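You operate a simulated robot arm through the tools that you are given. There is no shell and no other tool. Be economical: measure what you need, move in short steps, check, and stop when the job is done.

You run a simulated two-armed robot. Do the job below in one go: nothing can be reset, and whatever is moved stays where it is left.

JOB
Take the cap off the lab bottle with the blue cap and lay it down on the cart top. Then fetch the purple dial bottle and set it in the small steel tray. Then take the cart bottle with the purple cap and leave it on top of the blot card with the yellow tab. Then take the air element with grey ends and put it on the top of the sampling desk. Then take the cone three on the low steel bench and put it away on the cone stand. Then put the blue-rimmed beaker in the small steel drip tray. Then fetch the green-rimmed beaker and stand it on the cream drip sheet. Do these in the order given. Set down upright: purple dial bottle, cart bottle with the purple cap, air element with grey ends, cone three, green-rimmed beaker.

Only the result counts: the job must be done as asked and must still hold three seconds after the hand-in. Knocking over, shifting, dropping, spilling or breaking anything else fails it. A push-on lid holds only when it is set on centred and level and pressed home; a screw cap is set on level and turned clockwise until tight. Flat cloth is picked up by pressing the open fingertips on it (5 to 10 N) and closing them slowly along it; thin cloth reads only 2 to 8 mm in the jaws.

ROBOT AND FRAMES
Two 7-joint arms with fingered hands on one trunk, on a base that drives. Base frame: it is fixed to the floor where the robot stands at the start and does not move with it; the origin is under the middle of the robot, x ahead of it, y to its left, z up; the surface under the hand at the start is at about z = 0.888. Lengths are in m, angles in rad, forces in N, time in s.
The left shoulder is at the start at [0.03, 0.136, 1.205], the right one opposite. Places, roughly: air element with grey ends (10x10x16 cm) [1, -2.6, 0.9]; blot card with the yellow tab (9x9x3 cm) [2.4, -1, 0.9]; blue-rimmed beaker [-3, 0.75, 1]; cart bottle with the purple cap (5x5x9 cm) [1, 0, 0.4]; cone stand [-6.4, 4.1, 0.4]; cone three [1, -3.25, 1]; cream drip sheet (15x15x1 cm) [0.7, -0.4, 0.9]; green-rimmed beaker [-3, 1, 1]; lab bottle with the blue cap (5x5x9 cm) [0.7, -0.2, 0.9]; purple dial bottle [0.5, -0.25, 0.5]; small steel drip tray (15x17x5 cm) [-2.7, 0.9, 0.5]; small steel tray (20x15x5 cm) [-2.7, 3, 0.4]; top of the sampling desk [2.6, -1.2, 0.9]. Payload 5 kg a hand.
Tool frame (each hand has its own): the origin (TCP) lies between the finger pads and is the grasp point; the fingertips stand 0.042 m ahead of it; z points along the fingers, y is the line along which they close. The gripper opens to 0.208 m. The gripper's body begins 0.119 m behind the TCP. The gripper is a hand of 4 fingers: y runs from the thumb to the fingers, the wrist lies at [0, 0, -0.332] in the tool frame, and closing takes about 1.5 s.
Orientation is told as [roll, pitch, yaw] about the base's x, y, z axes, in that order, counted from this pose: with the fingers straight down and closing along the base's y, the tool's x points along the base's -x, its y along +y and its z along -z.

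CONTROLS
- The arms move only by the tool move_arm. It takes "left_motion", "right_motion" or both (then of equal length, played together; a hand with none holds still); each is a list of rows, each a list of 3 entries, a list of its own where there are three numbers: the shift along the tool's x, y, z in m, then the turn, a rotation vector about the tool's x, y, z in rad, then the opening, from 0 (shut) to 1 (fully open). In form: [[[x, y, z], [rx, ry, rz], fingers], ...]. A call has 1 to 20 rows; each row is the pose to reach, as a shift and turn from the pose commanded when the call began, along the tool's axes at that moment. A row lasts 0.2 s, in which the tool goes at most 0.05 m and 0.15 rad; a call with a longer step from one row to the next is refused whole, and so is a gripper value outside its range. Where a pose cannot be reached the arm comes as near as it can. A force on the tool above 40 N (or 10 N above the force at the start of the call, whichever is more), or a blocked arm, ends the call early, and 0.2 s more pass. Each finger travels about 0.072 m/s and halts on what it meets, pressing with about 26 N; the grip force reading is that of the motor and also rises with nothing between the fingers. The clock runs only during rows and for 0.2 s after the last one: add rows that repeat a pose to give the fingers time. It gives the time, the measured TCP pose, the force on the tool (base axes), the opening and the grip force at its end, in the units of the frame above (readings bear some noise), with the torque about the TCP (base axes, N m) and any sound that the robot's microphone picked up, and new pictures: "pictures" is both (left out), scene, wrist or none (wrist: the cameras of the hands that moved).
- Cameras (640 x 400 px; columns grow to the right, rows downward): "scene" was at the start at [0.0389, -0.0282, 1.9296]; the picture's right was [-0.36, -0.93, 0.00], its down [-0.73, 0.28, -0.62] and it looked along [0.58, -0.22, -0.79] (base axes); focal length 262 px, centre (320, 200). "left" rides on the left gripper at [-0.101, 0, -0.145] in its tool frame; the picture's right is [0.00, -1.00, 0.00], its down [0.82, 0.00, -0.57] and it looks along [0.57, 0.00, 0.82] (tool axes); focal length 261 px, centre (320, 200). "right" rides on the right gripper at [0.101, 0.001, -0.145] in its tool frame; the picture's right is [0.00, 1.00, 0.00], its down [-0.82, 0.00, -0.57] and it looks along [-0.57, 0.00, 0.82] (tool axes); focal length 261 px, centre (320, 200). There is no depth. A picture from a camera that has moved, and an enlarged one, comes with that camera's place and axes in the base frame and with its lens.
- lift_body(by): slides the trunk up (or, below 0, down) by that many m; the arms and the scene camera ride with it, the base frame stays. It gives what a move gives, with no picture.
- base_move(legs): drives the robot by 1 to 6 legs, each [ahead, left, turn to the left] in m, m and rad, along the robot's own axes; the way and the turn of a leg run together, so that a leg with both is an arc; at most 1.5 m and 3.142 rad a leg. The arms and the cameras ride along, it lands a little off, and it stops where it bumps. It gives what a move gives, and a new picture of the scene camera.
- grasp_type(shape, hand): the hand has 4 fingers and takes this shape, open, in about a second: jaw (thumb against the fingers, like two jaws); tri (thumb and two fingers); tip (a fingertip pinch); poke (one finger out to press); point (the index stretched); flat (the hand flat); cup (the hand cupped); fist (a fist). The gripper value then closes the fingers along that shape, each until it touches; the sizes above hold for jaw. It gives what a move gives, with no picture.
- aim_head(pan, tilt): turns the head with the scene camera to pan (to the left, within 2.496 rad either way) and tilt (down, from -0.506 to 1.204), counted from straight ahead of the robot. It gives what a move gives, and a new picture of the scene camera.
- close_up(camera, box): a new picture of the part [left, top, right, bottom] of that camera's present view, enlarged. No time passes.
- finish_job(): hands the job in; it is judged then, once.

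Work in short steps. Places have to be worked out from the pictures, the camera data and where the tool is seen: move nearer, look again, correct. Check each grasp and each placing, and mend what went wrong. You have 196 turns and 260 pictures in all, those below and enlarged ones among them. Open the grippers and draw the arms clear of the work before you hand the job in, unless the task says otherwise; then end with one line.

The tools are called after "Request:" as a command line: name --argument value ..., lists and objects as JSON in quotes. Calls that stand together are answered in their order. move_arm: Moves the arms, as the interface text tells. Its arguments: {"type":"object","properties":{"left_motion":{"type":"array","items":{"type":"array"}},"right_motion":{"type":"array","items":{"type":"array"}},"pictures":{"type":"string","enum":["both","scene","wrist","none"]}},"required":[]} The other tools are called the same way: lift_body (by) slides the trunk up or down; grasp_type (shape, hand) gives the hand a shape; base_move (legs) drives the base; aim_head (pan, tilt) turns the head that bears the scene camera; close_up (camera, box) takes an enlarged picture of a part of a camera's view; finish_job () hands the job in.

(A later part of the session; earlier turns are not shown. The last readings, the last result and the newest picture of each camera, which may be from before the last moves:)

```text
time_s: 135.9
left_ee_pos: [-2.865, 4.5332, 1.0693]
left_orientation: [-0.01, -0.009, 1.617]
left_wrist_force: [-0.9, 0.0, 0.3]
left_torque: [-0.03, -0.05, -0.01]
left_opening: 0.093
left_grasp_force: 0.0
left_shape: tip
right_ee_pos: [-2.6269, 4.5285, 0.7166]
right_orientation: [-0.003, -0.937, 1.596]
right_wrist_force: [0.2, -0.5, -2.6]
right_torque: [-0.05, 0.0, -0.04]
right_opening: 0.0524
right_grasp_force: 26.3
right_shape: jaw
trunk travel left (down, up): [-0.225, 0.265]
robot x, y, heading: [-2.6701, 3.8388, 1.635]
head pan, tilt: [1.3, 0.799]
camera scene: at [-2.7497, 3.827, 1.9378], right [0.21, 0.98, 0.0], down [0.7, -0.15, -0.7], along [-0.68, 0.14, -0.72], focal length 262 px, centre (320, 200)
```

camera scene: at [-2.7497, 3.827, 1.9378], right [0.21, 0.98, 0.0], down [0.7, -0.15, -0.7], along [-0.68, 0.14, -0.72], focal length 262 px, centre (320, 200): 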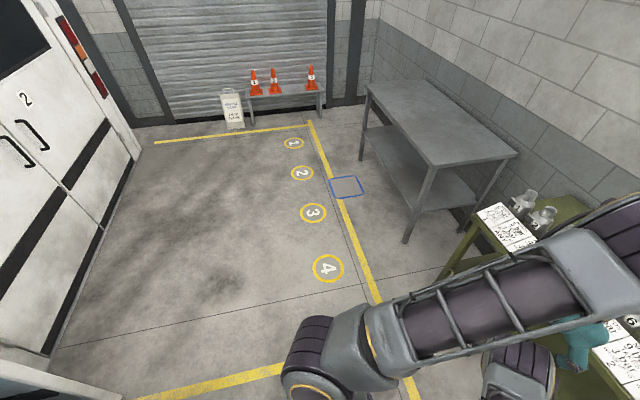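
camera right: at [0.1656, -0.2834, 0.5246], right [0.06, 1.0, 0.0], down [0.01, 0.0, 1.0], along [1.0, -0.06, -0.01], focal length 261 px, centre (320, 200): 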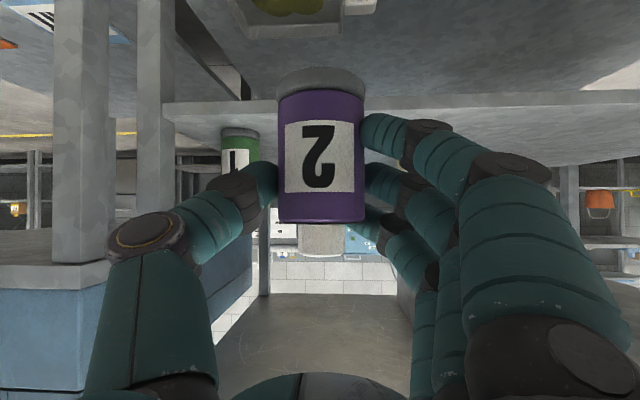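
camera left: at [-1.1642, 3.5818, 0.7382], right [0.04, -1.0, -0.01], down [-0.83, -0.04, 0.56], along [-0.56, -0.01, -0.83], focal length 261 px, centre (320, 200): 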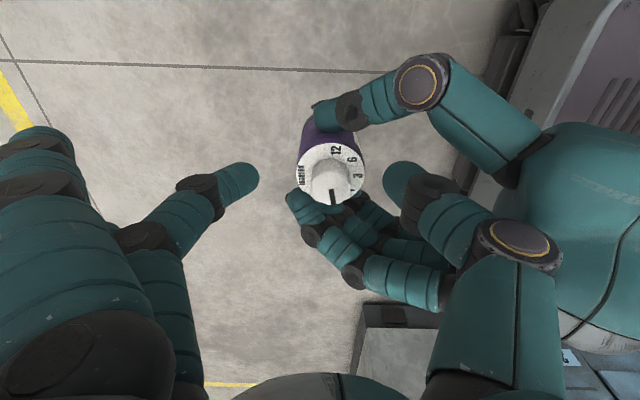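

Clear floor. Turn left 3.08 rad to face the tray end, and look.

Request:
base_move --legs '[[0, 0, 3.077]]'

Request:
aim_head --pan 0.0 --tilt 0.85

```text
time_s: 143.2
left_ee_pos: [-2.5947, 3.1252, 1.0695]
left_orientation: [-0.008, -0.011, -1.697]
left_wrist_force: [-0.8, 1.1, 0.5]
left_torque: [-0.01, 0.02, 0.02]
left_opening: 0.0934
left_grasp_force: 0.0
left_shape: tip
right_ee_pos: [-2.8278, 3.1696, 0.716]
right_orientation: [0.0, -0.936, -1.717]
right_wrist_force: [0.4, -0.1, -2.7]
right_torque: [0.05, -0.01, -0.03]
right_opening: 0.0525
right_grasp_force: 26.0
right_shape: jaw
trunk travel left (down, up): [-0.225, 0.265]
robot x, y, heading: [-2.6741, 3.8394, -1.68]
head pan, tilt: [1.3, 0.799]
camera scene: at [-2.5935, 3.8387, 1.9378], right [-0.37, -0.93, 0.0], down [-0.67, 0.27, -0.7], along [0.65, -0.26, -0.72], focal length 262 px, centre (320, 200)
```

scene: 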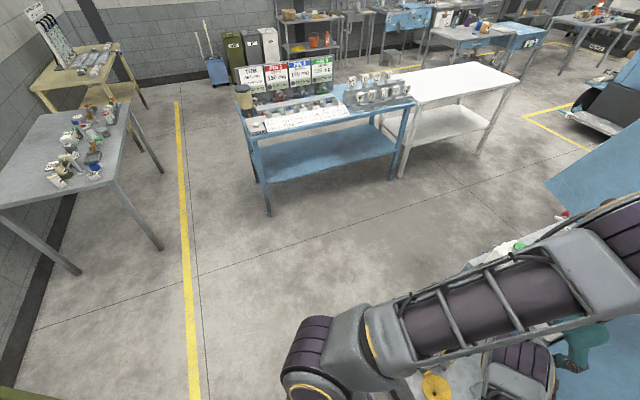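

```text
time_s: 144.7
left_ee_pos: [-2.5956, 3.1261, 1.0708]
left_orientation: [-0.008, -0.011, -1.697]
left_wrist_force: [-1.5, -0.2, 0.3]
left_torque: [-0.04, -0.01, -0.03]
left_opening: 0.0931
left_grasp_force: 0.0
left_shape: tip
right_ee_pos: [-2.8283, 3.1701, 0.7162]
right_orientation: [0.001, -0.937, -1.718]
right_wrist_force: [-0.6, -0.8, -4.0]
right_torque: [0.07, 0.01, 0.01]
right_opening: 0.0522
right_grasp_force: 26.2
right_shape: jaw
trunk travel left (down, up): [-0.225, 0.265]
robot x, y, heading: [-2.669, 3.8406, -1.683]
head pan, tilt: [0.0, 0.85]
camera scene: at [-2.6771, 3.7909, 1.9338], right [-0.99, 0.11, 0.0], down [0.08, 0.75, -0.66], along [-0.07, -0.66, -0.75], focal length 262 px, centre (320, 200)
```

scene: 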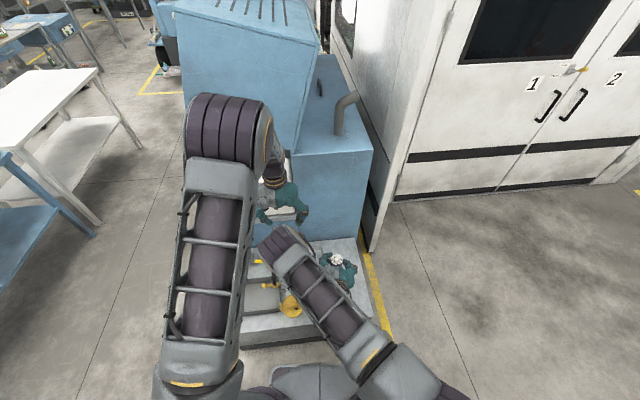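

Correct the heading by +0.11 and move the left arm out of the view.

Request:
base_move --legs '[[0, 0, 0.112]]'

Request:
move_arm --left_motion '[[[0, 0.04, 0], [0, 0, 0], 0.4], [[0, 0.08, 0], [0, 0, 0], 0.4], [[0, 0.12, 0], [0, 0, 0], 0.4], [[0.03, 0.16, 0], [0, 0, 0], 0.4], [[0.06, 0.2, 0], [0, 0, 0], 0.4], [[0.09, 0.24, 0], [0, 0, 0], 0.4], [[0.12, 0.28, 0], [0, 0, 0], 0.4]]' --pictures "scene"

Request:
close_up --camera "scene" --box '[200, 160, 420, 320]'

```text
time_s: 145.6
left_ee_pos: [-2.5123, 3.1388, 1.069]
left_orientation: [-0.008, -0.013, -1.584]
left_wrist_force: [1.4, -0.3, 0.4]
left_torque: [-0.02, 0.18, -0.01]
left_opening: 0.0933
left_grasp_force: 0.1
left_shape: tip
right_ee_pos: [-2.7514, 3.1571, 0.7162]
right_orientation: [-0.002, -0.936, -1.604]
right_wrist_force: [1.1, -0.4, -1.5]
right_torque: [0.05, 0.03, -0.07]
right_opening: 0.0522
right_grasp_force: 26.7
right_shape: jaw
trunk travel left (down, up): [-0.225, 0.265]
robot x, y, heading: [-2.6694, 3.8391, -1.565]
head pan, tilt: [0.0, 0.85]
camera scene: at [-2.6697, 3.7909, 1.9338], right [-1.0, 0.0, 0.0], down [0.0, 0.75, -0.66], along [0.0, -0.66, -0.75], focal length 262 px, centre (320, 200)
```

scene: 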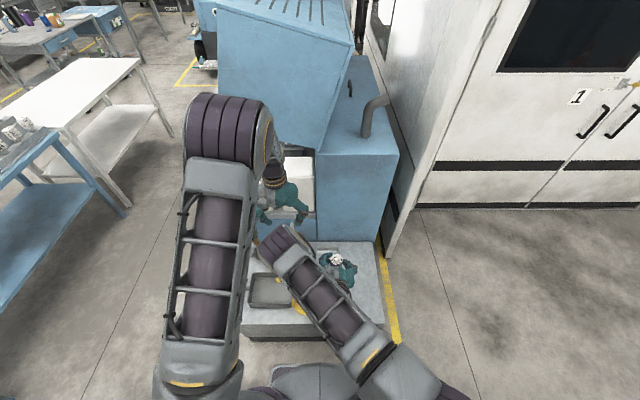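

```text
time_s: 147.2
left_ee_pos: [-2.2319, 3.255, 1.0643]
left_orientation: [-0.009, -0.011, -1.586]
left_wrist_force: [1.3, -0.2, -0.7]
left_torque: [-0.01, 0.08, 0.01]
left_opening: 0.0839
left_grasp_force: 0.0
left_shape: tip
right_ee_pos: [-2.7521, 3.1571, 0.7169]
right_orientation: [-0.001, -0.935, -1.606]
right_wrist_force: [1.0, 0.8, -2.1]
right_torque: [0.05, 0.09, -0.07]
right_opening: 0.0525
right_grasp_force: 25.3
right_shape: jaw
trunk travel left (down, up): [-0.225, 0.265]
robot x, y, heading: [-2.6684, 3.842, -1.574]
head pan, tilt: [0.0, 0.85]
camera scene: at [-2.6693, 3.7914, 1.9338], right [-1.0, 0.0, 0.0], down [0.0, 0.75, -0.66], along [0.0, -0.66, -0.75], focal length 262 px, centre (320, 200)
```

scene: 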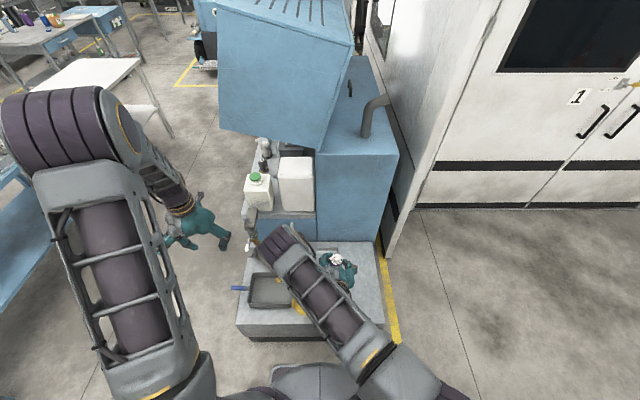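

```text
2.50 times, centred on (310, 240) of scene
camera zoom: at [-2.6693, 3.7914, 1.9338], right [-1.0, 0.0, 0.0], down [0.0, 0.75, -0.66], along [0.0, -0.66, -0.75], focal length 656 px, centre (345, 100)
```

zoom: 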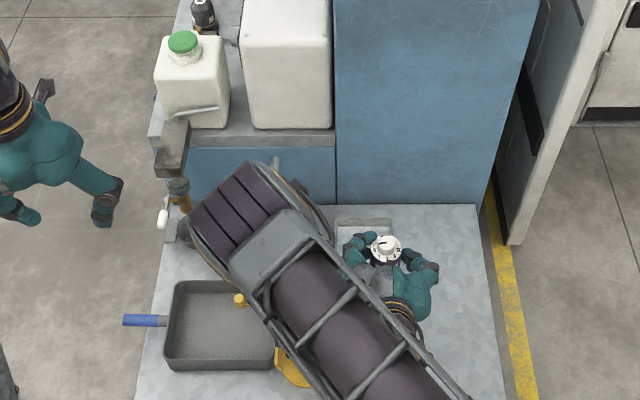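

Now I see the tray: x from -2.79 to -2.65, y about 2.89–3.09, with the bottle nearly above. Move forward 15 cm, then lower to about 2 cm above the tray.

Request:
move_arm --right_motion '[[[-0.022, 0.009, 0.03], [0, 0, 0], 0], [[-0.044, 0.018, 0.06], [0, 0, 0], 0], [[-0.066, 0.027, 0.09], [0, 0, 0], 0], [[-0.088, 0.035, 0.12], [0, 0, 0], 0], [[-0.06, 0.035, 0.141], [0, 0, 0], 0], [[-0.03, 0.035, 0.163], [0, 0, 0], 0], [[0.0, 0.035, 0.185], [0, 0, 0], 0], [[0.03, 0.035, 0.207], [0, 0, 0], 0], [[0.06, 0.035, 0.229], [0, 0, 0], 0], [[0.073, 0.035, 0.2385], [0, 0, 0], 0]]' --pictures "both"

Request:
close_up --camera "scene" --box '[260, 180, 420, 320]'

```text
time_s: 149.4
left_ee_pos: [-2.2324, 3.255, 1.0658]
left_orientation: [-0.01, -0.009, -1.585]
left_wrist_force: [-0.4, -0.6, -0.6]
left_torque: [0.04, -0.08, -0.03]
left_opening: 0.0838
left_grasp_force: 0.1
left_shape: tip
right_ee_pos: [-2.7224, 3.006, 0.5152]
right_orientation: [-0.001, -0.937, -1.606]
right_wrist_force: [0.6, -0.2, -3.0]
right_torque: [0.08, 0.08, -0.12]
right_opening: 0.0524
right_grasp_force: 25.7
right_shape: jaw
trunk travel left (down, up): [-0.225, 0.265]
robot x, y, heading: [-2.6689, 3.844, -1.569]
head pan, tilt: [0.0, 0.85]
camera scene: at [-2.6721, 3.7903, 1.9338], right [-1.0, 0.0, 0.0], down [0.0, 0.75, -0.66], along [0.0, -0.66, -0.75], focal length 262 px, centre (320, 200)
camera right: at [-2.7165, 3.183, 0.5215], right [1.0, -0.04, 0.0], down [0.0, -0.03, 1.0], along [-0.04, -1.0, -0.03], focal length 261 px, centre (320, 200)
```

scene: 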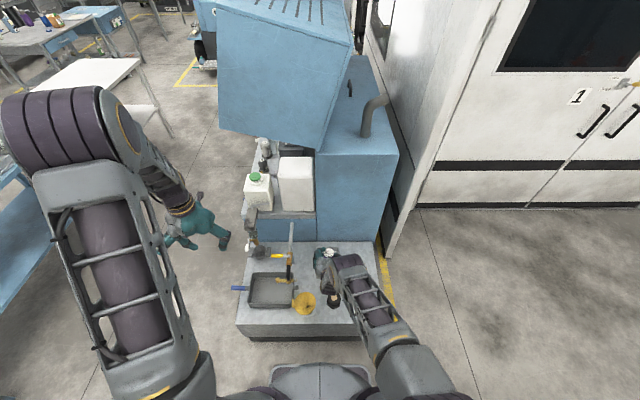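
right: 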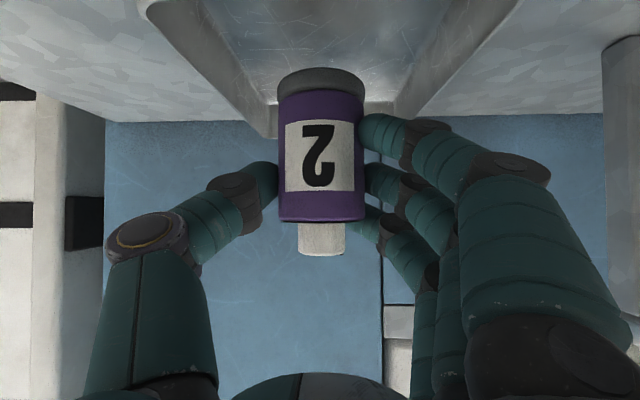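

```text
2.86 times, centred on (340, 250) of scene
camera zoom: at [-2.6721, 3.7903, 1.9338], right [-1.0, 0.0, 0.0], down [0.0, 0.75, -0.66], along [0.0, -0.66, -0.75], focal length 750 px, centre (263, 57)
```

zoom: 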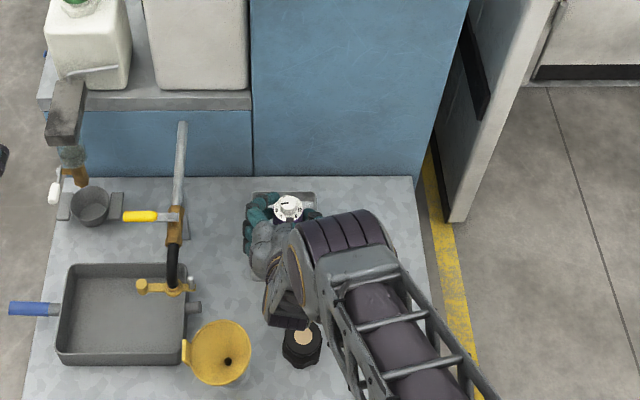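

The bottle is over the tray interior. Lower in small steps until contact.

Request:
move_arm --right_motion '[[[0.008, 0, 0.006], [0, 0, 0], 0], [[0.014, 0, 0.0105], [0, 0, 0], 0], [[0.019, 0, 0.014], [0, 0, 0], 0], [[0.023, 0, 0.017], [0, 0, 0], 0], [[0.027, 0, 0.02], [0, 0, 0], 0]]' --pictures "wrist"

```text
time_s: 150.6
left_ee_pos: [-2.2341, 3.2541, 1.0648]
left_orientation: [-0.009, -0.01, -1.585]
left_wrist_force: [-0.3, 0.5, -0.2]
left_torque: [-0.02, -0.06, -0.01]
left_opening: 0.0837
left_grasp_force: 0.0
left_shape: tip
right_ee_pos: [-2.7251, 3.0068, 0.5032]
right_orientation: [0.0, -0.934, -1.604]
right_wrist_force: [0.1, 0.4, -2.8]
right_torque: [0.08, 0.0, 0.03]
right_opening: 0.0523
right_grasp_force: 25.8
right_shape: jaw
right hand out of reach, approached as far as the arm can: row 2, 3, 4, 5
trunk travel left (down, up): [-0.225, 0.265]
robot x, y, heading: [-2.6713, 3.8388, -1.566]
head pan, tilt: [0.0, 0.85]
camera right: at [-2.7203, 3.1833, 0.5077], right [1.0, -0.04, 0.0], down [-0.01, -0.03, 1.0], along [-0.04, -1.0, -0.03], focal length 261 px, centre (320, 200)
```

right: 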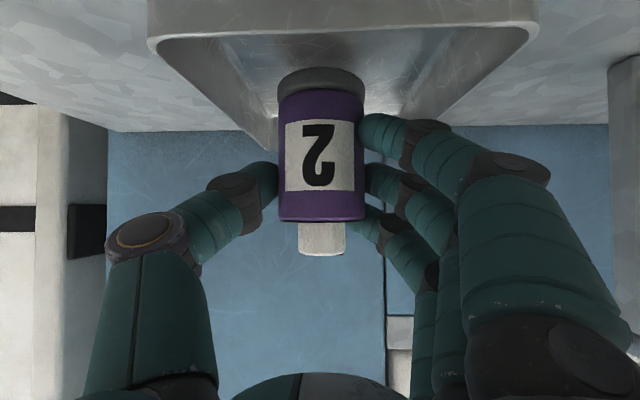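

Arm limit reached; use the trunk to lower instead.

Request:
lift_body --by -0.02

Request:
close_up --camera "right" --box '[160, 0, 480, 200]'

```text
time_s: 151.3
left_ee_pos: [-2.2321, 3.2562, 1.0458]
left_orientation: [-0.009, -0.012, -1.585]
left_wrist_force: [1.1, -1.1, -0.6]
left_torque: [0.06, -0.04, -0.01]
left_opening: 0.0835
left_grasp_force: 0.0
left_shape: tip
right_ee_pos: [-2.7261, 3.0034, 0.4891]
right_orientation: [-0.003, -0.944, -1.604]
right_wrist_force: [0.9, 1.8, 32.9]
right_torque: [-0.35, -0.16, 0.04]
right_opening: 0.053
right_grasp_force: 25.8
right_shape: jaw
trunk travel left (down, up): [-0.205, 0.285]
robot x, y, heading: [-2.6684, 3.84, -1.565]
head pan, tilt: [0.0, 0.85]
```

```text
2.00 times, centred on (320, 100) of right
camera zoom: at [-2.7203, 3.1796, 0.4913], right [1.0, -0.04, 0.0], down [0.0, -0.02, 1.0], along [-0.04, -1.0, -0.02], focal length 521 px, centre (320, 400)
```

zoom: 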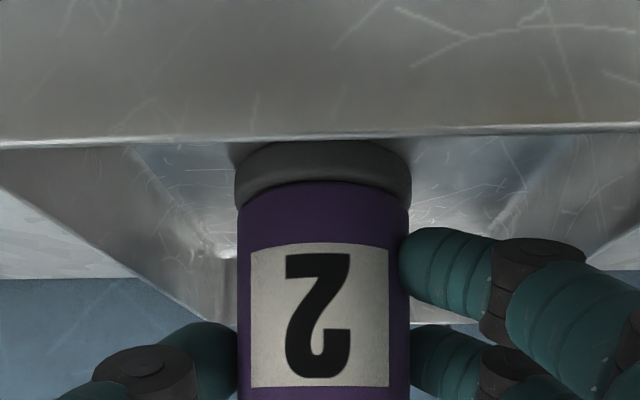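

The bottle rests on the tray floor (33 N). Ease up 3 mm, open slightly and back out along the finger direction.

Request:
lift_body --by 0.003

Request:
move_arm --right_motion '[[[0, 0, 0], [0, 0, 0], 0.28], [[0, 0, 0], [0, 0, 0], 0.36], [[0, 0, 0], [0, 0, 0], 0.38], [[0, 0, 0], [0, 0, 0], 0.38], [[0, 0, -0.02], [0, 0, 0], 0.38], [[0, 0, -0.05], [0, 0, 0], 0.38], [[0, 0, -0.09], [0, 0, 0], 0.38], [[0, 0, -0.13], [0, 0, 0], 0.38], [[0, 0, -0.17], [0, 0, 0], 0.38], [[0, 0, -0.21], [0, 0, 0], 0.38]]' --pictures "both"

```text
time_s: 151.8
left_ee_pos: [-2.2329, 3.2564, 1.05]
left_orientation: [-0.008, -0.012, -1.585]
left_wrist_force: [0.1, -0.3, 0.1]
left_torque: [-0.05, -0.01, 0.03]
left_opening: 0.0838
left_grasp_force: 0.0
left_shape: tip
right_ee_pos: [-2.7253, 3.0058, 0.4879]
right_orientation: [-0.002, -0.94, -1.606]
right_wrist_force: [-0.9, -6.9, 24.3]
right_torque: [-0.4, -0.1, -0.07]
right_opening: 0.0531
right_grasp_force: 25.7
right_shape: jaw
trunk travel left (down, up): [-0.208, 0.282]
robot x, y, heading: [-2.6676, 3.8378, -1.572]
head pan, tilt: [0.0, 0.85]
```

```text
time_s: 154.0
left_ee_pos: [-2.2327, 3.256, 1.0489]
left_orientation: [-0.009, -0.013, -1.583]
left_wrist_force: [0.9, 0.0, 1.2]
left_torque: [-0.07, 0.08, 0.01]
left_opening: 0.084
left_grasp_force: 0.0
left_shape: tip
right_ee_pos: [-2.7183, 3.1773, 0.611]
right_orientation: [0.0, -0.938, -1.607]
right_wrist_force: [-0.7, -0.1, -0.8]
right_torque: [-0.01, -0.01, -0.01]
right_opening: 0.0784
right_grasp_force: 0.2
right_shape: jaw
trunk travel left (down, up): [-0.208, 0.282]
robot x, y, heading: [-2.668, 3.8389, -1.569]
head pan, tilt: [0.0, 0.85]
camera scene: at [-2.6709, 3.7919, 1.9169], right [-1.0, 0.0, 0.0], down [0.0, 0.75, -0.66], along [0.0, -0.66, -0.75], focal length 262 px, centre (320, 200)
camera right: at [-2.7126, 3.3537, 0.6161], right [1.0, -0.04, 0.0], down [0.0, -0.02, 1.0], along [-0.04, -1.0, -0.03], focal length 261 px, centre (320, 200)
```

scene: 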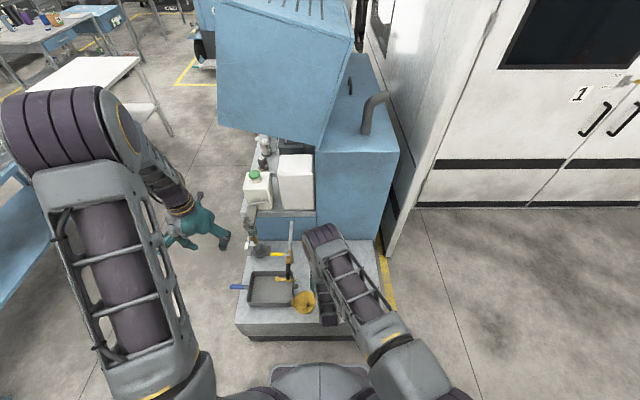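
right: 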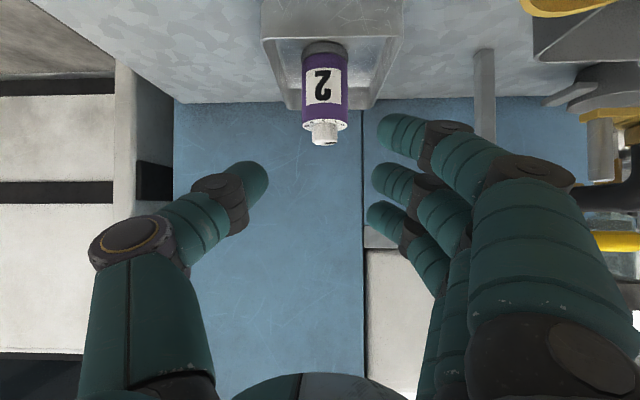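

Purple dial bottle stands upright in the tray. Raise and tuck the arms for driving back.

Request:
move_arm --right_motion '[[[-0.03, 0, -0.03], [0, 0, 0], 0.5], [[-0.06, 0, -0.06], [0, 0, 0], 0.5], [[-0.09, 0, -0.09], [0, 0.1, 0], 0.5], [[-0.12, -0.01, -0.115], [0, 0.22, 0], 0.5], [[-0.15, -0.02, -0.14], [0, 0.34, 0], 0.5], [[-0.18, -0.03, -0.165], [0, 0.46, 0], 0.5], [[-0.21, -0.05, -0.19], [0, 0.58, 0], 0.5], [[-0.24, -0.07, -0.21], [0, 0.7, 0], 0.5], [[-0.27, -0.09, -0.23], [0, 0.82, 0], 0.5], [[-0.3, -0.11, -0.25], [0, 0.938, 0], 0.5]]' --left_motion '[[[0, -0.02, 0], [0, 0, 0], 0.4], [[0, -0.04, 0], [0, 0, 0], 0.4], [[0, -0.06, 0], [0, 0, 0], 0.4], [[0, -0.08, 0], [0, 0, 0], 0.4], [[0, -0.1, 0], [0, 0, 0], 0.4], [[0, -0.12, 0], [0, 0, 0], 0.4], [[0, -0.14, 0], [0, 0, 0], 0.4], [[0, -0.16, 0], [0, 0, 0], 0.4], [[0, -0.18, 0], [0, 0, 0], 0.4], [[0, -0.2, 0], [0, 0, 0], 0.4]]' --pictures "scene"

Request:
close_up --camera "scene" --box '[230, 200, 430, 340]'

```text
time_s: 156.2
left_ee_pos: [-2.4357, 3.2584, 1.0486]
left_orientation: [-0.008, -0.012, -1.585]
left_wrist_force: [-2.3, -0.5, -0.2]
left_torque: [0.02, -0.15, 0.0]
left_opening: 0.0833
left_grasp_force: 0.0
left_shape: tip
right_ee_pos: [-2.8296, 3.2042, 1.0013]
right_orientation: [-0.001, 0.003, -1.606]
right_wrist_force: [-0.7, 1.2, -0.9]
right_torque: [-0.11, -0.1, 0.02]
right_opening: 0.1035
right_grasp_force: 0.0
right_shape: jaw
trunk travel left (down, up): [-0.208, 0.282]
robot x, y, heading: [-2.6693, 3.8415, -1.564]
head pan, tilt: [0.0, 0.85]
camera scene: at [-2.6744, 3.7907, 1.9167], right [-1.0, 0.0, 0.0], down [0.0, 0.75, -0.66], along [0.0, -0.66, -0.75], focal length 262 px, centre (320, 200)
```

scene: 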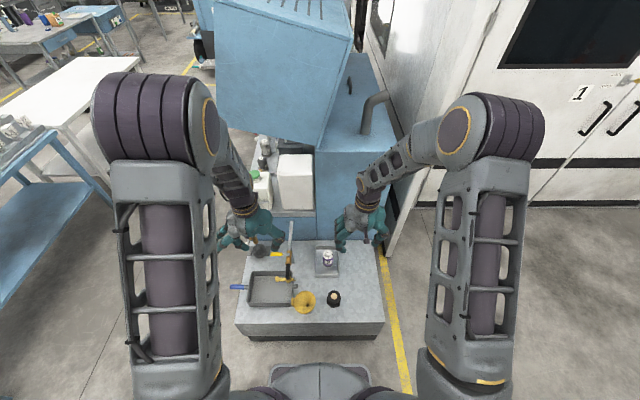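

```text
2.86 times, centred on (330, 270) of scene
camera zoom: at [-2.6744, 3.7907, 1.9167], right [-1.0, 0.0, 0.0], down [0.0, 0.75, -0.66], along [0.0, -0.66, -0.75], focal length 750 px, centre (291, 0)
```

zoom: 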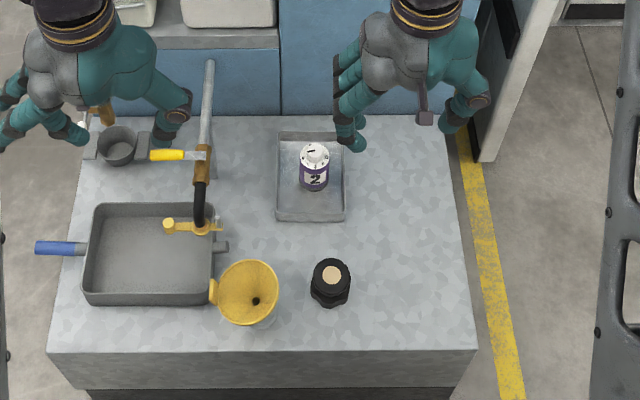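

Placed well. Now drive back down the corridor toward the cart and look under its top for the purple-capped bottle.

Request:
base_move --legs '[[0, 1.3, 0], [1.5, 0, 0], [1.5, 0, 0], [0.5, 0, 0], [0, 0, 1.571]]'

Request:
lift_body --by -0.2

Request:
aim_head --pan -0.15 --tilt 0.5

Request:
close_up --camera "scene" --box '[220, 140, 420, 265]'

```text
time_s: 183.2
left_ee_pos: [-0.7285, 0.5384, 1.0487]
left_orientation: [-0.008, -0.011, -0.058]
left_wrist_force: [1.0, -0.3, -0.5]
left_torque: [-0.02, 0.01, 0.0]
left_opening: 0.0838
left_grasp_force: 0.0
left_shape: tip
right_ee_pos: [-0.692, 0.1412, 1.0012]
right_orientation: [0.0, 0.001, -0.079]
right_wrist_force: [0.1, -0.2, 0.7]
right_torque: [0.01, -0.02, 0.03]
right_opening: 0.1036
right_grasp_force: 0.1
right_shape: jaw
trunk travel left (down, up): [-0.208, 0.282]
robot x, y, heading: [-1.3209, 0.3265, -0.041]
head pan, tilt: [0.0, 0.85]
camera scene: at [-1.274, 0.326, 1.9168], right [-0.04, -1.0, 0.0], down [-0.75, 0.03, -0.66], along [0.66, -0.03, -0.75], focal length 262 px, centre (320, 200)
```

scene: 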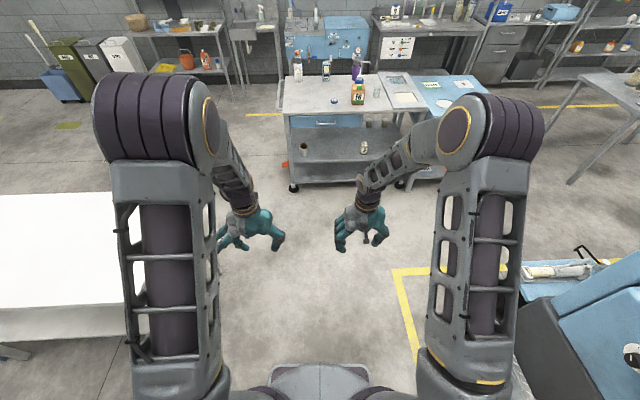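

```text
time_s: 185.4
left_ee_pos: [-0.7291, 0.5396, 0.849]
left_orientation: [-0.008, -0.013, -0.057]
left_wrist_force: [0.1, -0.7, 0.2]
left_torque: [0.01, -0.04, 0.0]
left_opening: 0.0836
left_grasp_force: 0.1
left_shape: tip
right_ee_pos: [-0.6919, 0.1416, 0.802]
right_orientation: [-0.001, 0.002, -0.078]
right_wrist_force: [0.1, -0.3, -0.4]
right_torque: [0.0, -0.05, 0.01]
right_opening: 0.1033
right_grasp_force: 0.1
right_shape: jaw
trunk travel left (down, up): [-0.008, 0.482]
robot x, y, heading: [-1.3198, 0.3262, -0.047]
head pan, tilt: [0.0, 0.85]
```

```text
time_s: 186.2
left_ee_pos: [-0.7284, 0.5381, 0.8488]
left_orientation: [-0.009, -0.014, -0.058]
left_wrist_force: [0.8, -1.1, 0.1]
left_torque: [0.01, -0.01, 0.02]
left_opening: 0.0837
left_grasp_force: 0.1
left_shape: tip
right_ee_pos: [-0.6916, 0.1417, 0.8005]
right_orientation: [0.001, 0.0, -0.077]
right_wrist_force: [-0.2, 0.4, -0.4]
right_torque: [-0.05, 0.01, 0.0]
right_opening: 0.1031
right_grasp_force: 0.0
right_shape: jaw
trunk travel left (down, up): [-0.008, 0.482]
robot x, y, heading: [-1.32, 0.3308, -0.041]
head pan, tilt: [-0.15, 0.499]
camera scene: at [-1.2629, 0.3115, 1.7467], right [-0.19, -0.98, 0.0], down [-0.47, 0.09, -0.88], along [0.86, -0.17, -0.48], focal length 262 px, centre (320, 200)
```

scene: 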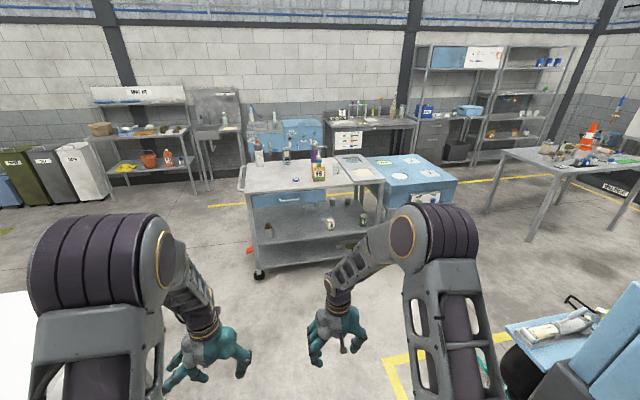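

```text
3.20 times, centred on (320, 202) of scene
camera zoom: at [-1.2629, 0.3115, 1.7467], right [-0.19, -0.98, 0.0], down [-0.47, 0.09, -0.88], along [0.86, -0.17, -0.48], focal length 840 px, centre (320, 192)
```

zoom: 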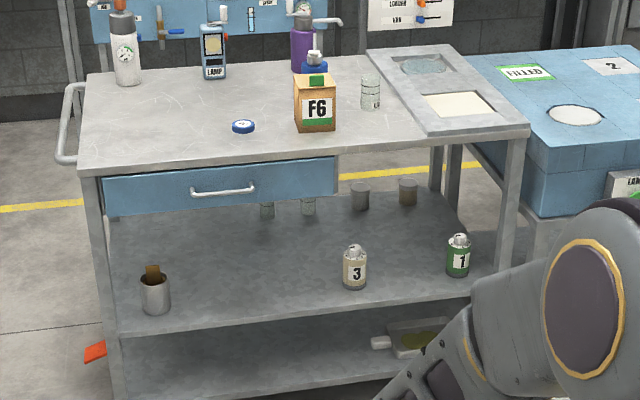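

Two glass bottles stand at the back of the shelf near (1.0, 0.03) and (0.99, -0.10); they're best reached from behind the cart. I'll raise the arms and go round the left end of the cart.

Request:
lift_body --by 0.3

Request:
base_move --legs '[[1.04, 0.04, 0.04], [0, 0, 0.93], [1.5, 0, 0]]'

```text
time_s: 189.2
left_ee_pos: [-0.7286, 0.5375, 1.1484]
left_orientation: [-0.007, -0.01, -0.057]
left_wrist_force: [0.2, -0.3, -0.9]
left_torque: [0.03, 0.01, 0.0]
left_opening: 0.0833
left_grasp_force: 0.1
left_shape: tip
right_ee_pos: [-0.6918, 0.1413, 1.1007]
right_orientation: [-0.001, 0.004, -0.08]
right_wrist_force: [1.0, 0.7, 0.3]
right_torque: [0.0, 0.02, -0.01]
right_opening: 0.1032
right_grasp_force: 0.1
right_shape: jaw
trunk travel left (down, up): [-0.308, 0.182]
robot x, y, heading: [-1.3235, 0.3263, -0.038]
head pan, tilt: [-0.15, 0.499]
```

```text
time_s: 203.8
left_ee_pos: [0.6829, 2.1945, 1.1485]
left_orientation: [-0.009, -0.01, 0.94]
left_wrist_force: [0.8, -0.1, -0.3]
left_torque: [0.0, 0.0, 0.02]
left_opening: 0.0837
left_grasp_force: 0.0
left_shape: tip
right_ee_pos: [1.0366, 2.0107, 1.1013]
right_orientation: [-0.001, 0.004, 0.919]
right_wrist_force: [0.6, 0.6, -0.1]
right_torque: [-0.02, 0.04, -0.03]
right_opening: 0.1034
right_grasp_force: 0.1
right_shape: jaw
trunk travel left (down, up): [-0.308, 0.182]
robot x, y, heading: [0.5389, 1.5837, 0.955]
head pan, tilt: [-0.15, 0.499]
camera scene: at [0.5825, 1.6236, 2.0468], right [0.72, -0.69, 0.0], down [-0.33, -0.35, -0.88], along [0.61, 0.63, -0.48], focal length 262 px, centre (320, 200)
```

scene: 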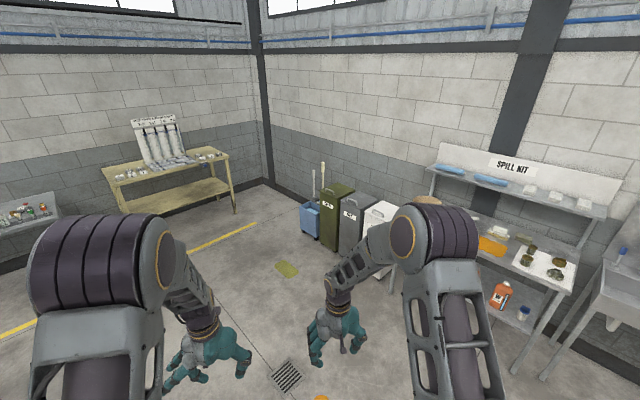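

Through the gap. Turn to face -x, back up to x≈1.6 and look at the cart's rear.

Request:
base_move --legs '[[0, 0, 2.187], [-1.05, 0, 0]]'

Request:
aim_head --pan 0.9 --tilt 0.6

```text
time_s: 214.4
left_ee_pos: [1.0086, 1.3484, 1.1486]
left_orientation: [-0.008, -0.013, 3.14]
left_wrist_force: [0.3, 0.4, -0.7]
left_torque: [0.03, 0.03, 0.01]
left_opening: 0.0833
left_grasp_force: 0.0
left_shape: tip
right_ee_pos: [0.9503, 1.742, 1.1013]
right_orientation: [-0.001, 0.003, 3.12]
right_wrist_force: [0.5, 0.6, 0.9]
right_torque: [0.01, 0.07, 0.03]
right_opening: 0.1032
right_grasp_force: 0.1
right_shape: jaw
trunk travel left (down, up): [-0.308, 0.182]
robot x, y, heading: [1.5884, 1.5894, -3.127]
head pan, tilt: [-0.15, 0.499]
camera scene: at [1.5269, 1.6024, 2.0468], right [0.14, 0.99, 0.0], down [0.47, -0.07, -0.88], along [-0.87, 0.12, -0.48], focal length 262 px, centre (320, 200)
```

scene: 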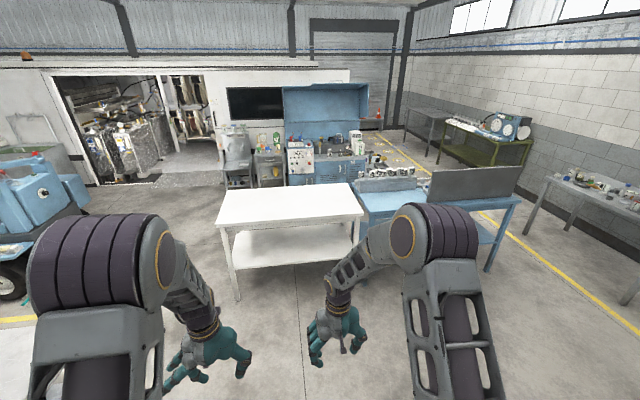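

```text
time_s: 215.8
left_ee_pos: [1.0092, 1.3487, 1.1482]
left_orientation: [-0.009, -0.013, 3.139]
left_wrist_force: [0.1, -0.2, 0.3]
left_torque: [0.01, -0.03, 0.0]
left_opening: 0.0836
left_grasp_force: 0.1
left_shape: tip
right_ee_pos: [0.9498, 1.7426, 1.1015]
right_orientation: [0.0, 0.003, 3.12]
right_wrist_force: [-0.7, -0.1, -0.1]
right_torque: [-0.01, -0.01, -0.02]
right_opening: 0.1033
right_grasp_force: 0.1
right_shape: jaw
trunk travel left (down, up): [-0.308, 0.182]
robot x, y, heading: [1.5878, 1.591, -3.129]
head pan, tilt: [0.901, 0.6]
camera scene: at [1.5622, 1.5201, 2.0377], right [-0.79, 0.61, 0.0], down [0.35, 0.45, -0.82], along [-0.5, -0.65, -0.57], focal length 262 px, centre (320, 200)
```

scene: 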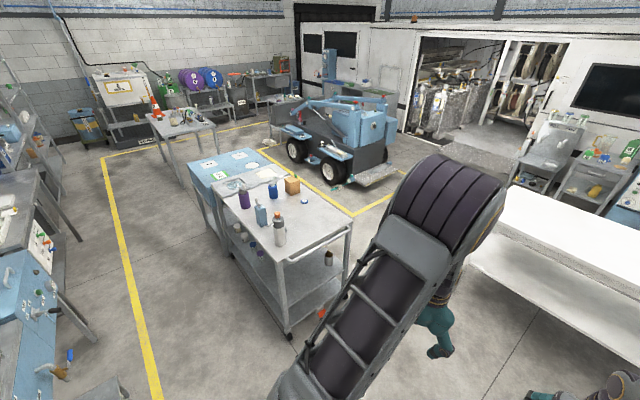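

The cart's rear shelf is visible; enlarge it.

Request:
close_up --camera "scene" --box '[190, 150, 350, 310]'

```text
2.50 times, centred on (270, 230) of scene
camera zoom: at [1.5622, 1.5201, 2.0377], right [-0.79, 0.61, 0.0], down [0.35, 0.45, -0.82], along [-0.5, -0.65, -0.57], focal length 656 px, centre (445, 125)
```

zoom: 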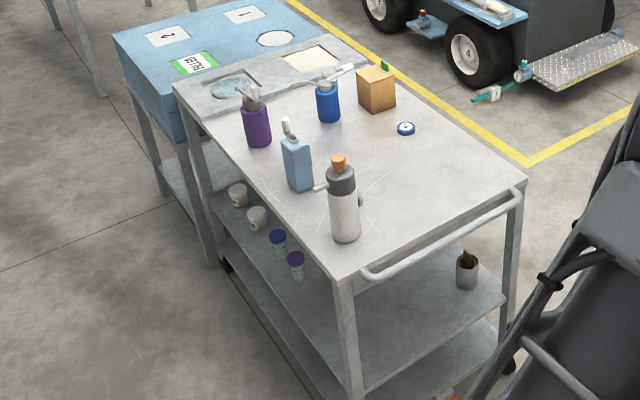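

The purple-capped bottle is at about (1.01, 0.05), behind the cart top's rear edge (x≈1.14). The aisle is narrow, so I'll drive in facing -y along x≈1.55 and reach to my right.

Request:
base_move --legs '[[0, 0, 1.558], [0, 0.03, 0], [0.95, 0, 0]]'

Request:
aim_head --pan -0.7 --tilt 0.95

```text
time_s: 225.0
left_ee_pos: [1.8521, 0.0524, 1.1492]
left_orientation: [-0.009, -0.011, -1.593]
left_wrist_force: [0.3, -0.7, 0.4]
left_torque: [0.08, 0.0, 0.03]
left_opening: 0.0837
left_grasp_force: 0.0
left_shape: tip
right_ee_pos: [1.4561, 0.0011, 1.101]
right_orientation: [0.001, 0.004, -1.617]
right_wrist_force: [0.4, -0.3, -0.3]
right_torque: [0.04, -0.01, 0.02]
right_opening: 0.1033
right_grasp_force: 0.0
right_shape: jaw
trunk travel left (down, up): [-0.308, 0.182]
robot x, y, heading: [1.6199, 0.6355, -1.577]
head pan, tilt: [0.901, 0.6]
camera scene: at [1.689, 0.6104, 2.0377], right [-0.63, -0.78, 0.0], down [-0.44, 0.35, -0.82], along [0.64, -0.52, -0.57], focal length 262 px, centre (320, 200)
```

scene: 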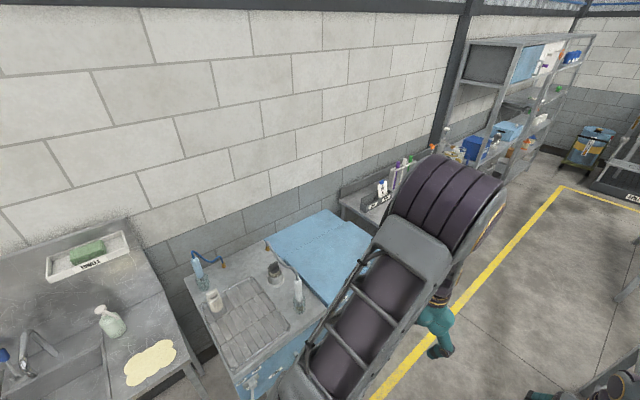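

```text
time_s: 226.7
left_ee_pos: [1.8517, 0.0532, 1.1498]
left_orientation: [-0.008, -0.011, -1.594]
left_wrist_force: [-0.5, 0.3, -0.5]
left_torque: [-0.02, -0.03, 0.0]
left_opening: 0.0835
left_grasp_force: 0.2
left_shape: tip
right_ee_pos: [1.4564, 0.0024, 1.1006]
right_orientation: [-0.001, 0.002, -1.618]
right_wrist_force: [-0.5, -1.1, -0.3]
right_torque: [-0.02, 0.0, -0.02]
right_opening: 0.1034
right_grasp_force: 0.1
right_shape: jaw
trunk travel left (down, up): [-0.308, 0.182]
robot x, y, heading: [1.6228, 0.6354, -1.582]
head pan, tilt: [-0.7, 0.949]
camera scene: at [1.5729, 0.6111, 2.0093], right [-0.76, 0.65, 0.0], down [0.53, 0.62, -0.58], along [-0.38, -0.44, -0.81], focal length 262 px, centre (320, 200)
```

scene: 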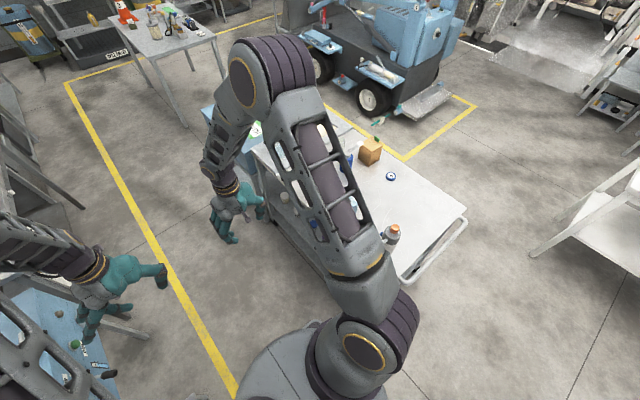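

I'm placed in the aisle. Switch the right hand to the pinch shape, point it toward the shelf (azimuth -150°, 35° down), pull the left arm in and up, then lower the trunk.

Request:
grasp_type --shape "tip" --hand "right"

Request:
move_arm --right_motion '[[[0, 0, 0], [0.048, -0.088, 0.092], 0.8], [[0, 0, 0], [0.096, -0.175, 0.184], 0.7], [[0, 0, 0], [0.144, -0.263, 0.276], 0.6], [[0, 0, 0], [0.191, -0.351, 0.368], 0.5], [[0, 0, 0], [0.239, -0.438, 0.46], 0.45], [[0, 0, 0], [0.287, -0.526, 0.552], 0.45], [[0, 0, 0], [0.335, -0.613, 0.644], 0.45], [[0, 0, 0], [0.383, -0.701, 0.736], 0.45], [[0, 0, 0], [0.431, -0.789, 0.827], 0.45], [[0, 0, 0], [0.479, -0.876, 0.919], 0.45]]' --left_motion '[[[0, -0.02, -0.03], [0, 0, 0], 0.4], [[0, -0.04, -0.06], [0, 0, 0], 0.4], [[0, -0.06, -0.09], [0, 0, 0], 0.4], [[0, -0.08, -0.12], [0, 0, 0], 0.4], [[0, -0.1, -0.15], [0, 0, 0], 0.4], [[0, -0.12, -0.18], [0, 0, 0], 0.4], [[0, -0.14, -0.21], [0, 0, 0], 0.4], [[0, -0.16, -0.24], [0, 0, 0], 0.4], [[0, -0.16, -0.27], [0, 0, 0], 0.4], [[0, -0.16, -0.3], [0, 0, 0], 0.4]]' --pictures "none"

Request:
lift_body --by -0.3

Request:
close_up --camera "right" --box '[0, 0, 640, 400]'

```text
time_s: 227.6
left_ee_pos: [1.8513, 0.0526, 1.1487]
left_orientation: [-0.009, -0.014, -1.593]
left_wrist_force: [0.5, 0.3, 0.4]
left_torque: [-0.01, 0.0, 0.01]
left_opening: 0.0835
left_grasp_force: 0.1
left_shape: tip
right_ee_pos: [1.4569, 0.0017, 1.1001]
right_orientation: [0.0, 0.003, -1.616]
right_wrist_force: [-0.6, 0.1, 0.2]
right_torque: [0.01, 0.01, -0.03]
right_opening: 0.2079
right_grasp_force: 0.1
right_shape: tip
trunk travel left (down, up): [-0.308, 0.182]
robot x, y, heading: [1.6216, 0.6373, -1.576]
head pan, tilt: [-0.7, 0.949]
```

```text
time_s: 229.8
left_ee_pos: [1.6933, 0.0589, 1.4495]
left_orientation: [-0.007, -0.013, -1.594]
left_wrist_force: [1.0, 0.0, 0.3]
left_torque: [-0.01, 0.05, 0.02]
left_opening: 0.0838
left_grasp_force: 0.0
left_shape: tip
right_ee_pos: [1.457, 0.0029, 1.1027]
right_orientation: [-0.002, -0.96, -2.614]
right_wrist_force: [-1.0, -0.1, 0.0]
right_torque: [0.03, -0.01, 0.0]
right_opening: 0.0942
right_grasp_force: 0.0
right_shape: tip
trunk travel left (down, up): [-0.308, 0.182]
robot x, y, heading: [1.6186, 0.637, -1.581]
head pan, tilt: [-0.7, 0.949]
```

```text
time_s: 232.8
left_ee_pos: [1.6932, 0.0577, 1.149]
left_orientation: [-0.009, -0.012, -1.594]
left_wrist_force: [-0.7, 0.2, -0.3]
left_torque: [0.01, -0.04, 0.0]
left_opening: 0.0839
left_grasp_force: 0.0
left_shape: tip
right_ee_pos: [1.4563, 0.0037, 0.8024]
right_orientation: [-0.003, -0.96, -2.609]
right_wrist_force: [0.1, 0.2, 0.6]
right_torque: [0.0, -0.04, -0.02]
right_opening: 0.0944
right_grasp_force: 0.1
right_shape: tip
trunk travel left (down, up): [-0.008, 0.482]
robot x, y, heading: [1.6199, 0.6401, -1.577]
head pan, tilt: [-0.7, 0.949]
```

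```text
1.00 times, centred on (320, 200) of right (not enlarged: the box is as wide or as high as the picture)
camera zoom: at [1.6076, 0.092, 0.803], right [0.5, -0.87, 0.0], down [0.0, 0.0, 1.0], along [-0.87, -0.5, 0.0], focal length 261 px, centre (320, 200)
```

zoom: 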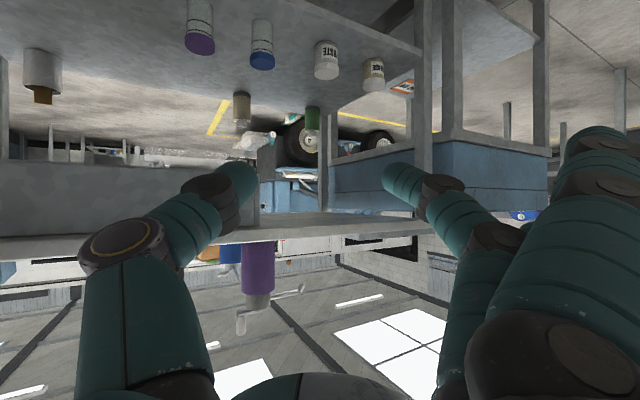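

Clear view: the purple-capped bottle is at about (1.04, 0.04), z 0.41–0.50. Move the right hand to a pre-grasp 12 cm short of it.

Request:
move_arm --right_motion '[[[0.009, -0.024, 0.033], [0, 0, 0], 0.45], [[0.018, -0.048, 0.066], [0, 0, 0], 0.45], [[0.027, -0.073, 0.098], [0, 0, 0], 0.45], [[0.036, -0.097, 0.131], [0, 0, 0], 0.45], [[0.045, -0.121, 0.164], [0, 0, 0], 0.45], [[0.053, -0.145, 0.197], [0, 0, 0], 0.45], [[0.062, -0.169, 0.23], [0, 0, 0], 0.45], [[0.071, -0.194, 0.262], [0, 0, 0], 0.45], [[0.08, -0.218, 0.295], [0, 0, 0], 0.45], [[0.089, -0.242, 0.328], [0, 0, 0], 0.45]]' --pictures "wrist"

```text
time_s: 234.9
left_ee_pos: [1.6915, 0.0582, 1.1498]
left_orientation: [-0.008, -0.01, -1.593]
left_wrist_force: [-1.1, -0.3, -0.5]
left_torque: [0.02, -0.07, 0.01]
left_opening: 0.0834
left_grasp_force: 0.0
left_shape: tip
right_ee_pos: [1.146, 0.1022, 0.537]
right_orientation: [-0.004, -0.958, -2.61]
right_wrist_force: [-0.9, -1.5, -0.2]
right_torque: [0.1, 0.03, -0.11]
right_opening: 0.0939
right_grasp_force: 0.0
right_shape: tip
trunk travel left (down, up): [-0.008, 0.482]
robot x, y, heading: [1.6237, 0.6377, -1.581]
head pan, tilt: [-0.7, 0.949]
camera right: at [1.2978, 0.1923, 0.5379], right [0.5, -0.86, 0.0], down [0.0, 0.0, 1.0], along [-0.86, -0.5, 0.0], focal length 261 px, centre (320, 200)
```

right: 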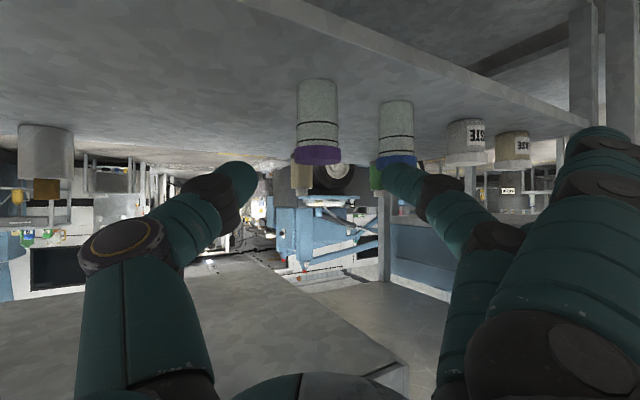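

Well aligned. Advance 12 cm along the fingers.

Request:
move_arm --right_motion '[[[0, 0, 0.03], [0, 0, 0], 0.45], [[0, 0, 0.06], [0, 0, 0], 0.45], [[0, 0, 0.09], [0, 0, 0], 0.45], [[0, 0, 0.12], [0, 0, 0], 0.45]]' --pictures "wrist"

```text
time_s: 235.9
left_ee_pos: [1.6926, 0.0587, 1.1489]
left_orientation: [-0.01, -0.01, -1.593]
left_wrist_force: [0.1, 0.3, 0.1]
left_torque: [0.04, -0.04, -0.01]
left_opening: 0.0835
left_grasp_force: 0.1
left_shape: tip
right_ee_pos: [1.0615, 0.0536, 0.4718]
right_orientation: [-0.004, -0.958, -2.611]
right_wrist_force: [0.8, 0.2, -0.5]
right_torque: [0.0, -0.01, 0.0]
right_opening: 0.094
right_grasp_force: 0.1
right_shape: tip
trunk travel left (down, up): [-0.008, 0.482]
robot x, y, heading: [1.6228, 0.6372, -1.577]
head pan, tilt: [-0.7, 0.949]
camera right: at [1.2132, 0.1423, 0.4728], right [0.5, -0.87, 0.0], down [0.0, 0.0, 1.0], along [-0.87, -0.5, 0.0], focal length 261 px, centre (320, 200)
```

right: 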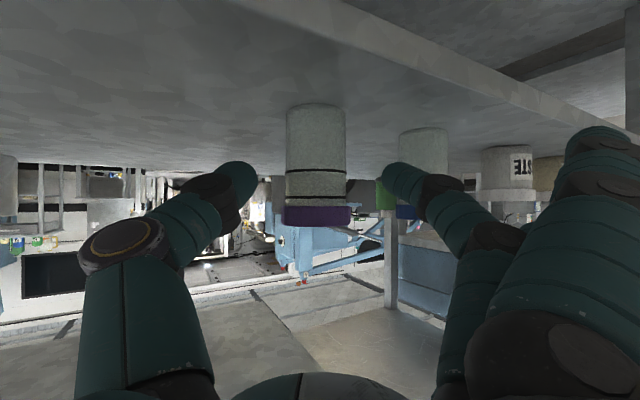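

Bottle is ~2.5 cm ahead of the TCP, centred. Close the pinch.

Request:
move_arm --right_motion '[[[0, 0, 0], [0, 0, 0], 0.35], [[0, 0, 0], [0, 0, 0], 0.25], [[0, 0, 0], [0, 0, 0], 0.15], [[0, 0, 0], [0, 0, 0], 0.05], [[0, 0, 0], [0, 0, 0], 0.0], [[0, 0, 0], [0, 0, 0], 0.0]]' --pictures "wrist"

```text
time_s: 237.3
left_ee_pos: [1.6932, 0.059, 1.1489]
left_orientation: [-0.01, -0.012, -1.594]
left_wrist_force: [-0.3, -0.4, 0.1]
left_torque: [0.01, 0.04, 0.01]
left_opening: 0.0836
left_grasp_force: 0.0
left_shape: tip
right_ee_pos: [1.0629, 0.0543, 0.4733]
right_orientation: [-0.005, -0.958, -2.611]
right_wrist_force: [0.9, -0.8, 0.0]
right_torque: [0.04, 0.0, 0.02]
right_opening: 0.0319
right_grasp_force: 25.7
right_shape: tip
trunk travel left (down, up): [-0.008, 0.482]
robot x, y, heading: [1.6231, 0.6394, -1.577]
head pan, tilt: [-0.7, 0.949]
camera right: at [1.2134, 0.1429, 0.4732], right [0.5, -0.87, 0.0], down [0.0, 0.0, 1.0], along [-0.87, -0.5, 0.0], focal length 261 px, centre (320, 200)
```

right: 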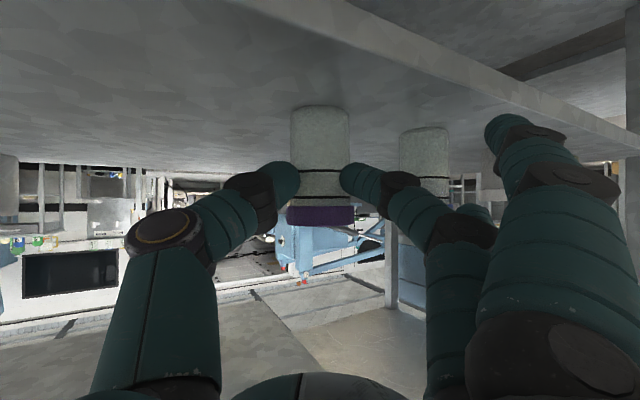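

The tips look to be on the near side of the bottle (reading only 0.032). Open, advance 1.2 cm, and close again.

Request:
move_arm --right_motion '[[[0, 0, 0], [0, 0, 0], 0.2], [[0, 0, 0], [0, 0, 0], 0.35], [[-0.004, 0, 0.012], [0, 0, 0], 0.35], [[-0.006, 0, 0.014], [0, 0, 0], 0.35], [[-0.006, 0, 0.014], [0, 0, 0], 0.2], [[-0.006, 0, 0.014], [0, 0, 0], 0.1], [[-0.006, 0, 0.014], [0, 0, 0], 0.0], [[-0.006, 0, 0.014], [0, 0, 0], 0.0]]' --pictures "wrist"

```text
time_s: 239.2
left_ee_pos: [1.6915, 0.0589, 1.1499]
left_orientation: [-0.008, -0.011, -1.592]
left_wrist_force: [0.3, 0.5, -0.5]
left_torque: [0.04, 0.03, -0.03]
left_opening: 0.0836
left_grasp_force: 0.0
left_shape: tip
right_ee_pos: [1.0478, 0.0484, 0.4693]
right_orientation: [-0.006, -0.96, -2.611]
right_wrist_force: [0.7, 0.6, 1.3]
right_torque: [0.01, 0.0, 0.0]
right_opening: 0.042
right_grasp_force: 25.8
right_shape: tip
trunk travel left (down, up): [-0.008, 0.482]
robot x, y, heading: [1.6184, 0.6346, -1.58]
head pan, tilt: [-0.7, 0.949]
camera right: at [1.1998, 0.1368, 0.4707], right [0.5, -0.87, 0.0], down [0.0, 0.0, 1.0], along [-0.87, -0.5, 0.0], focal length 261 px, centre (320, 200)
```

right: 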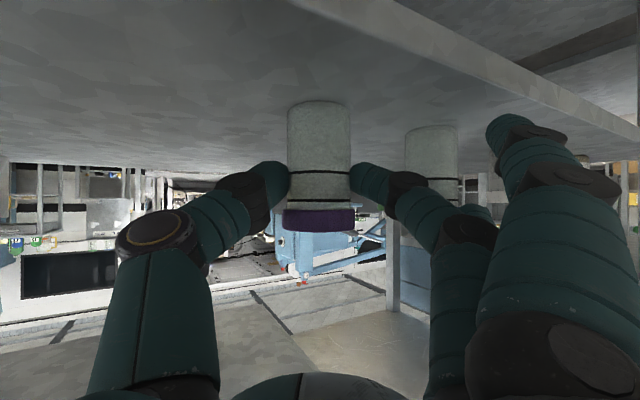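

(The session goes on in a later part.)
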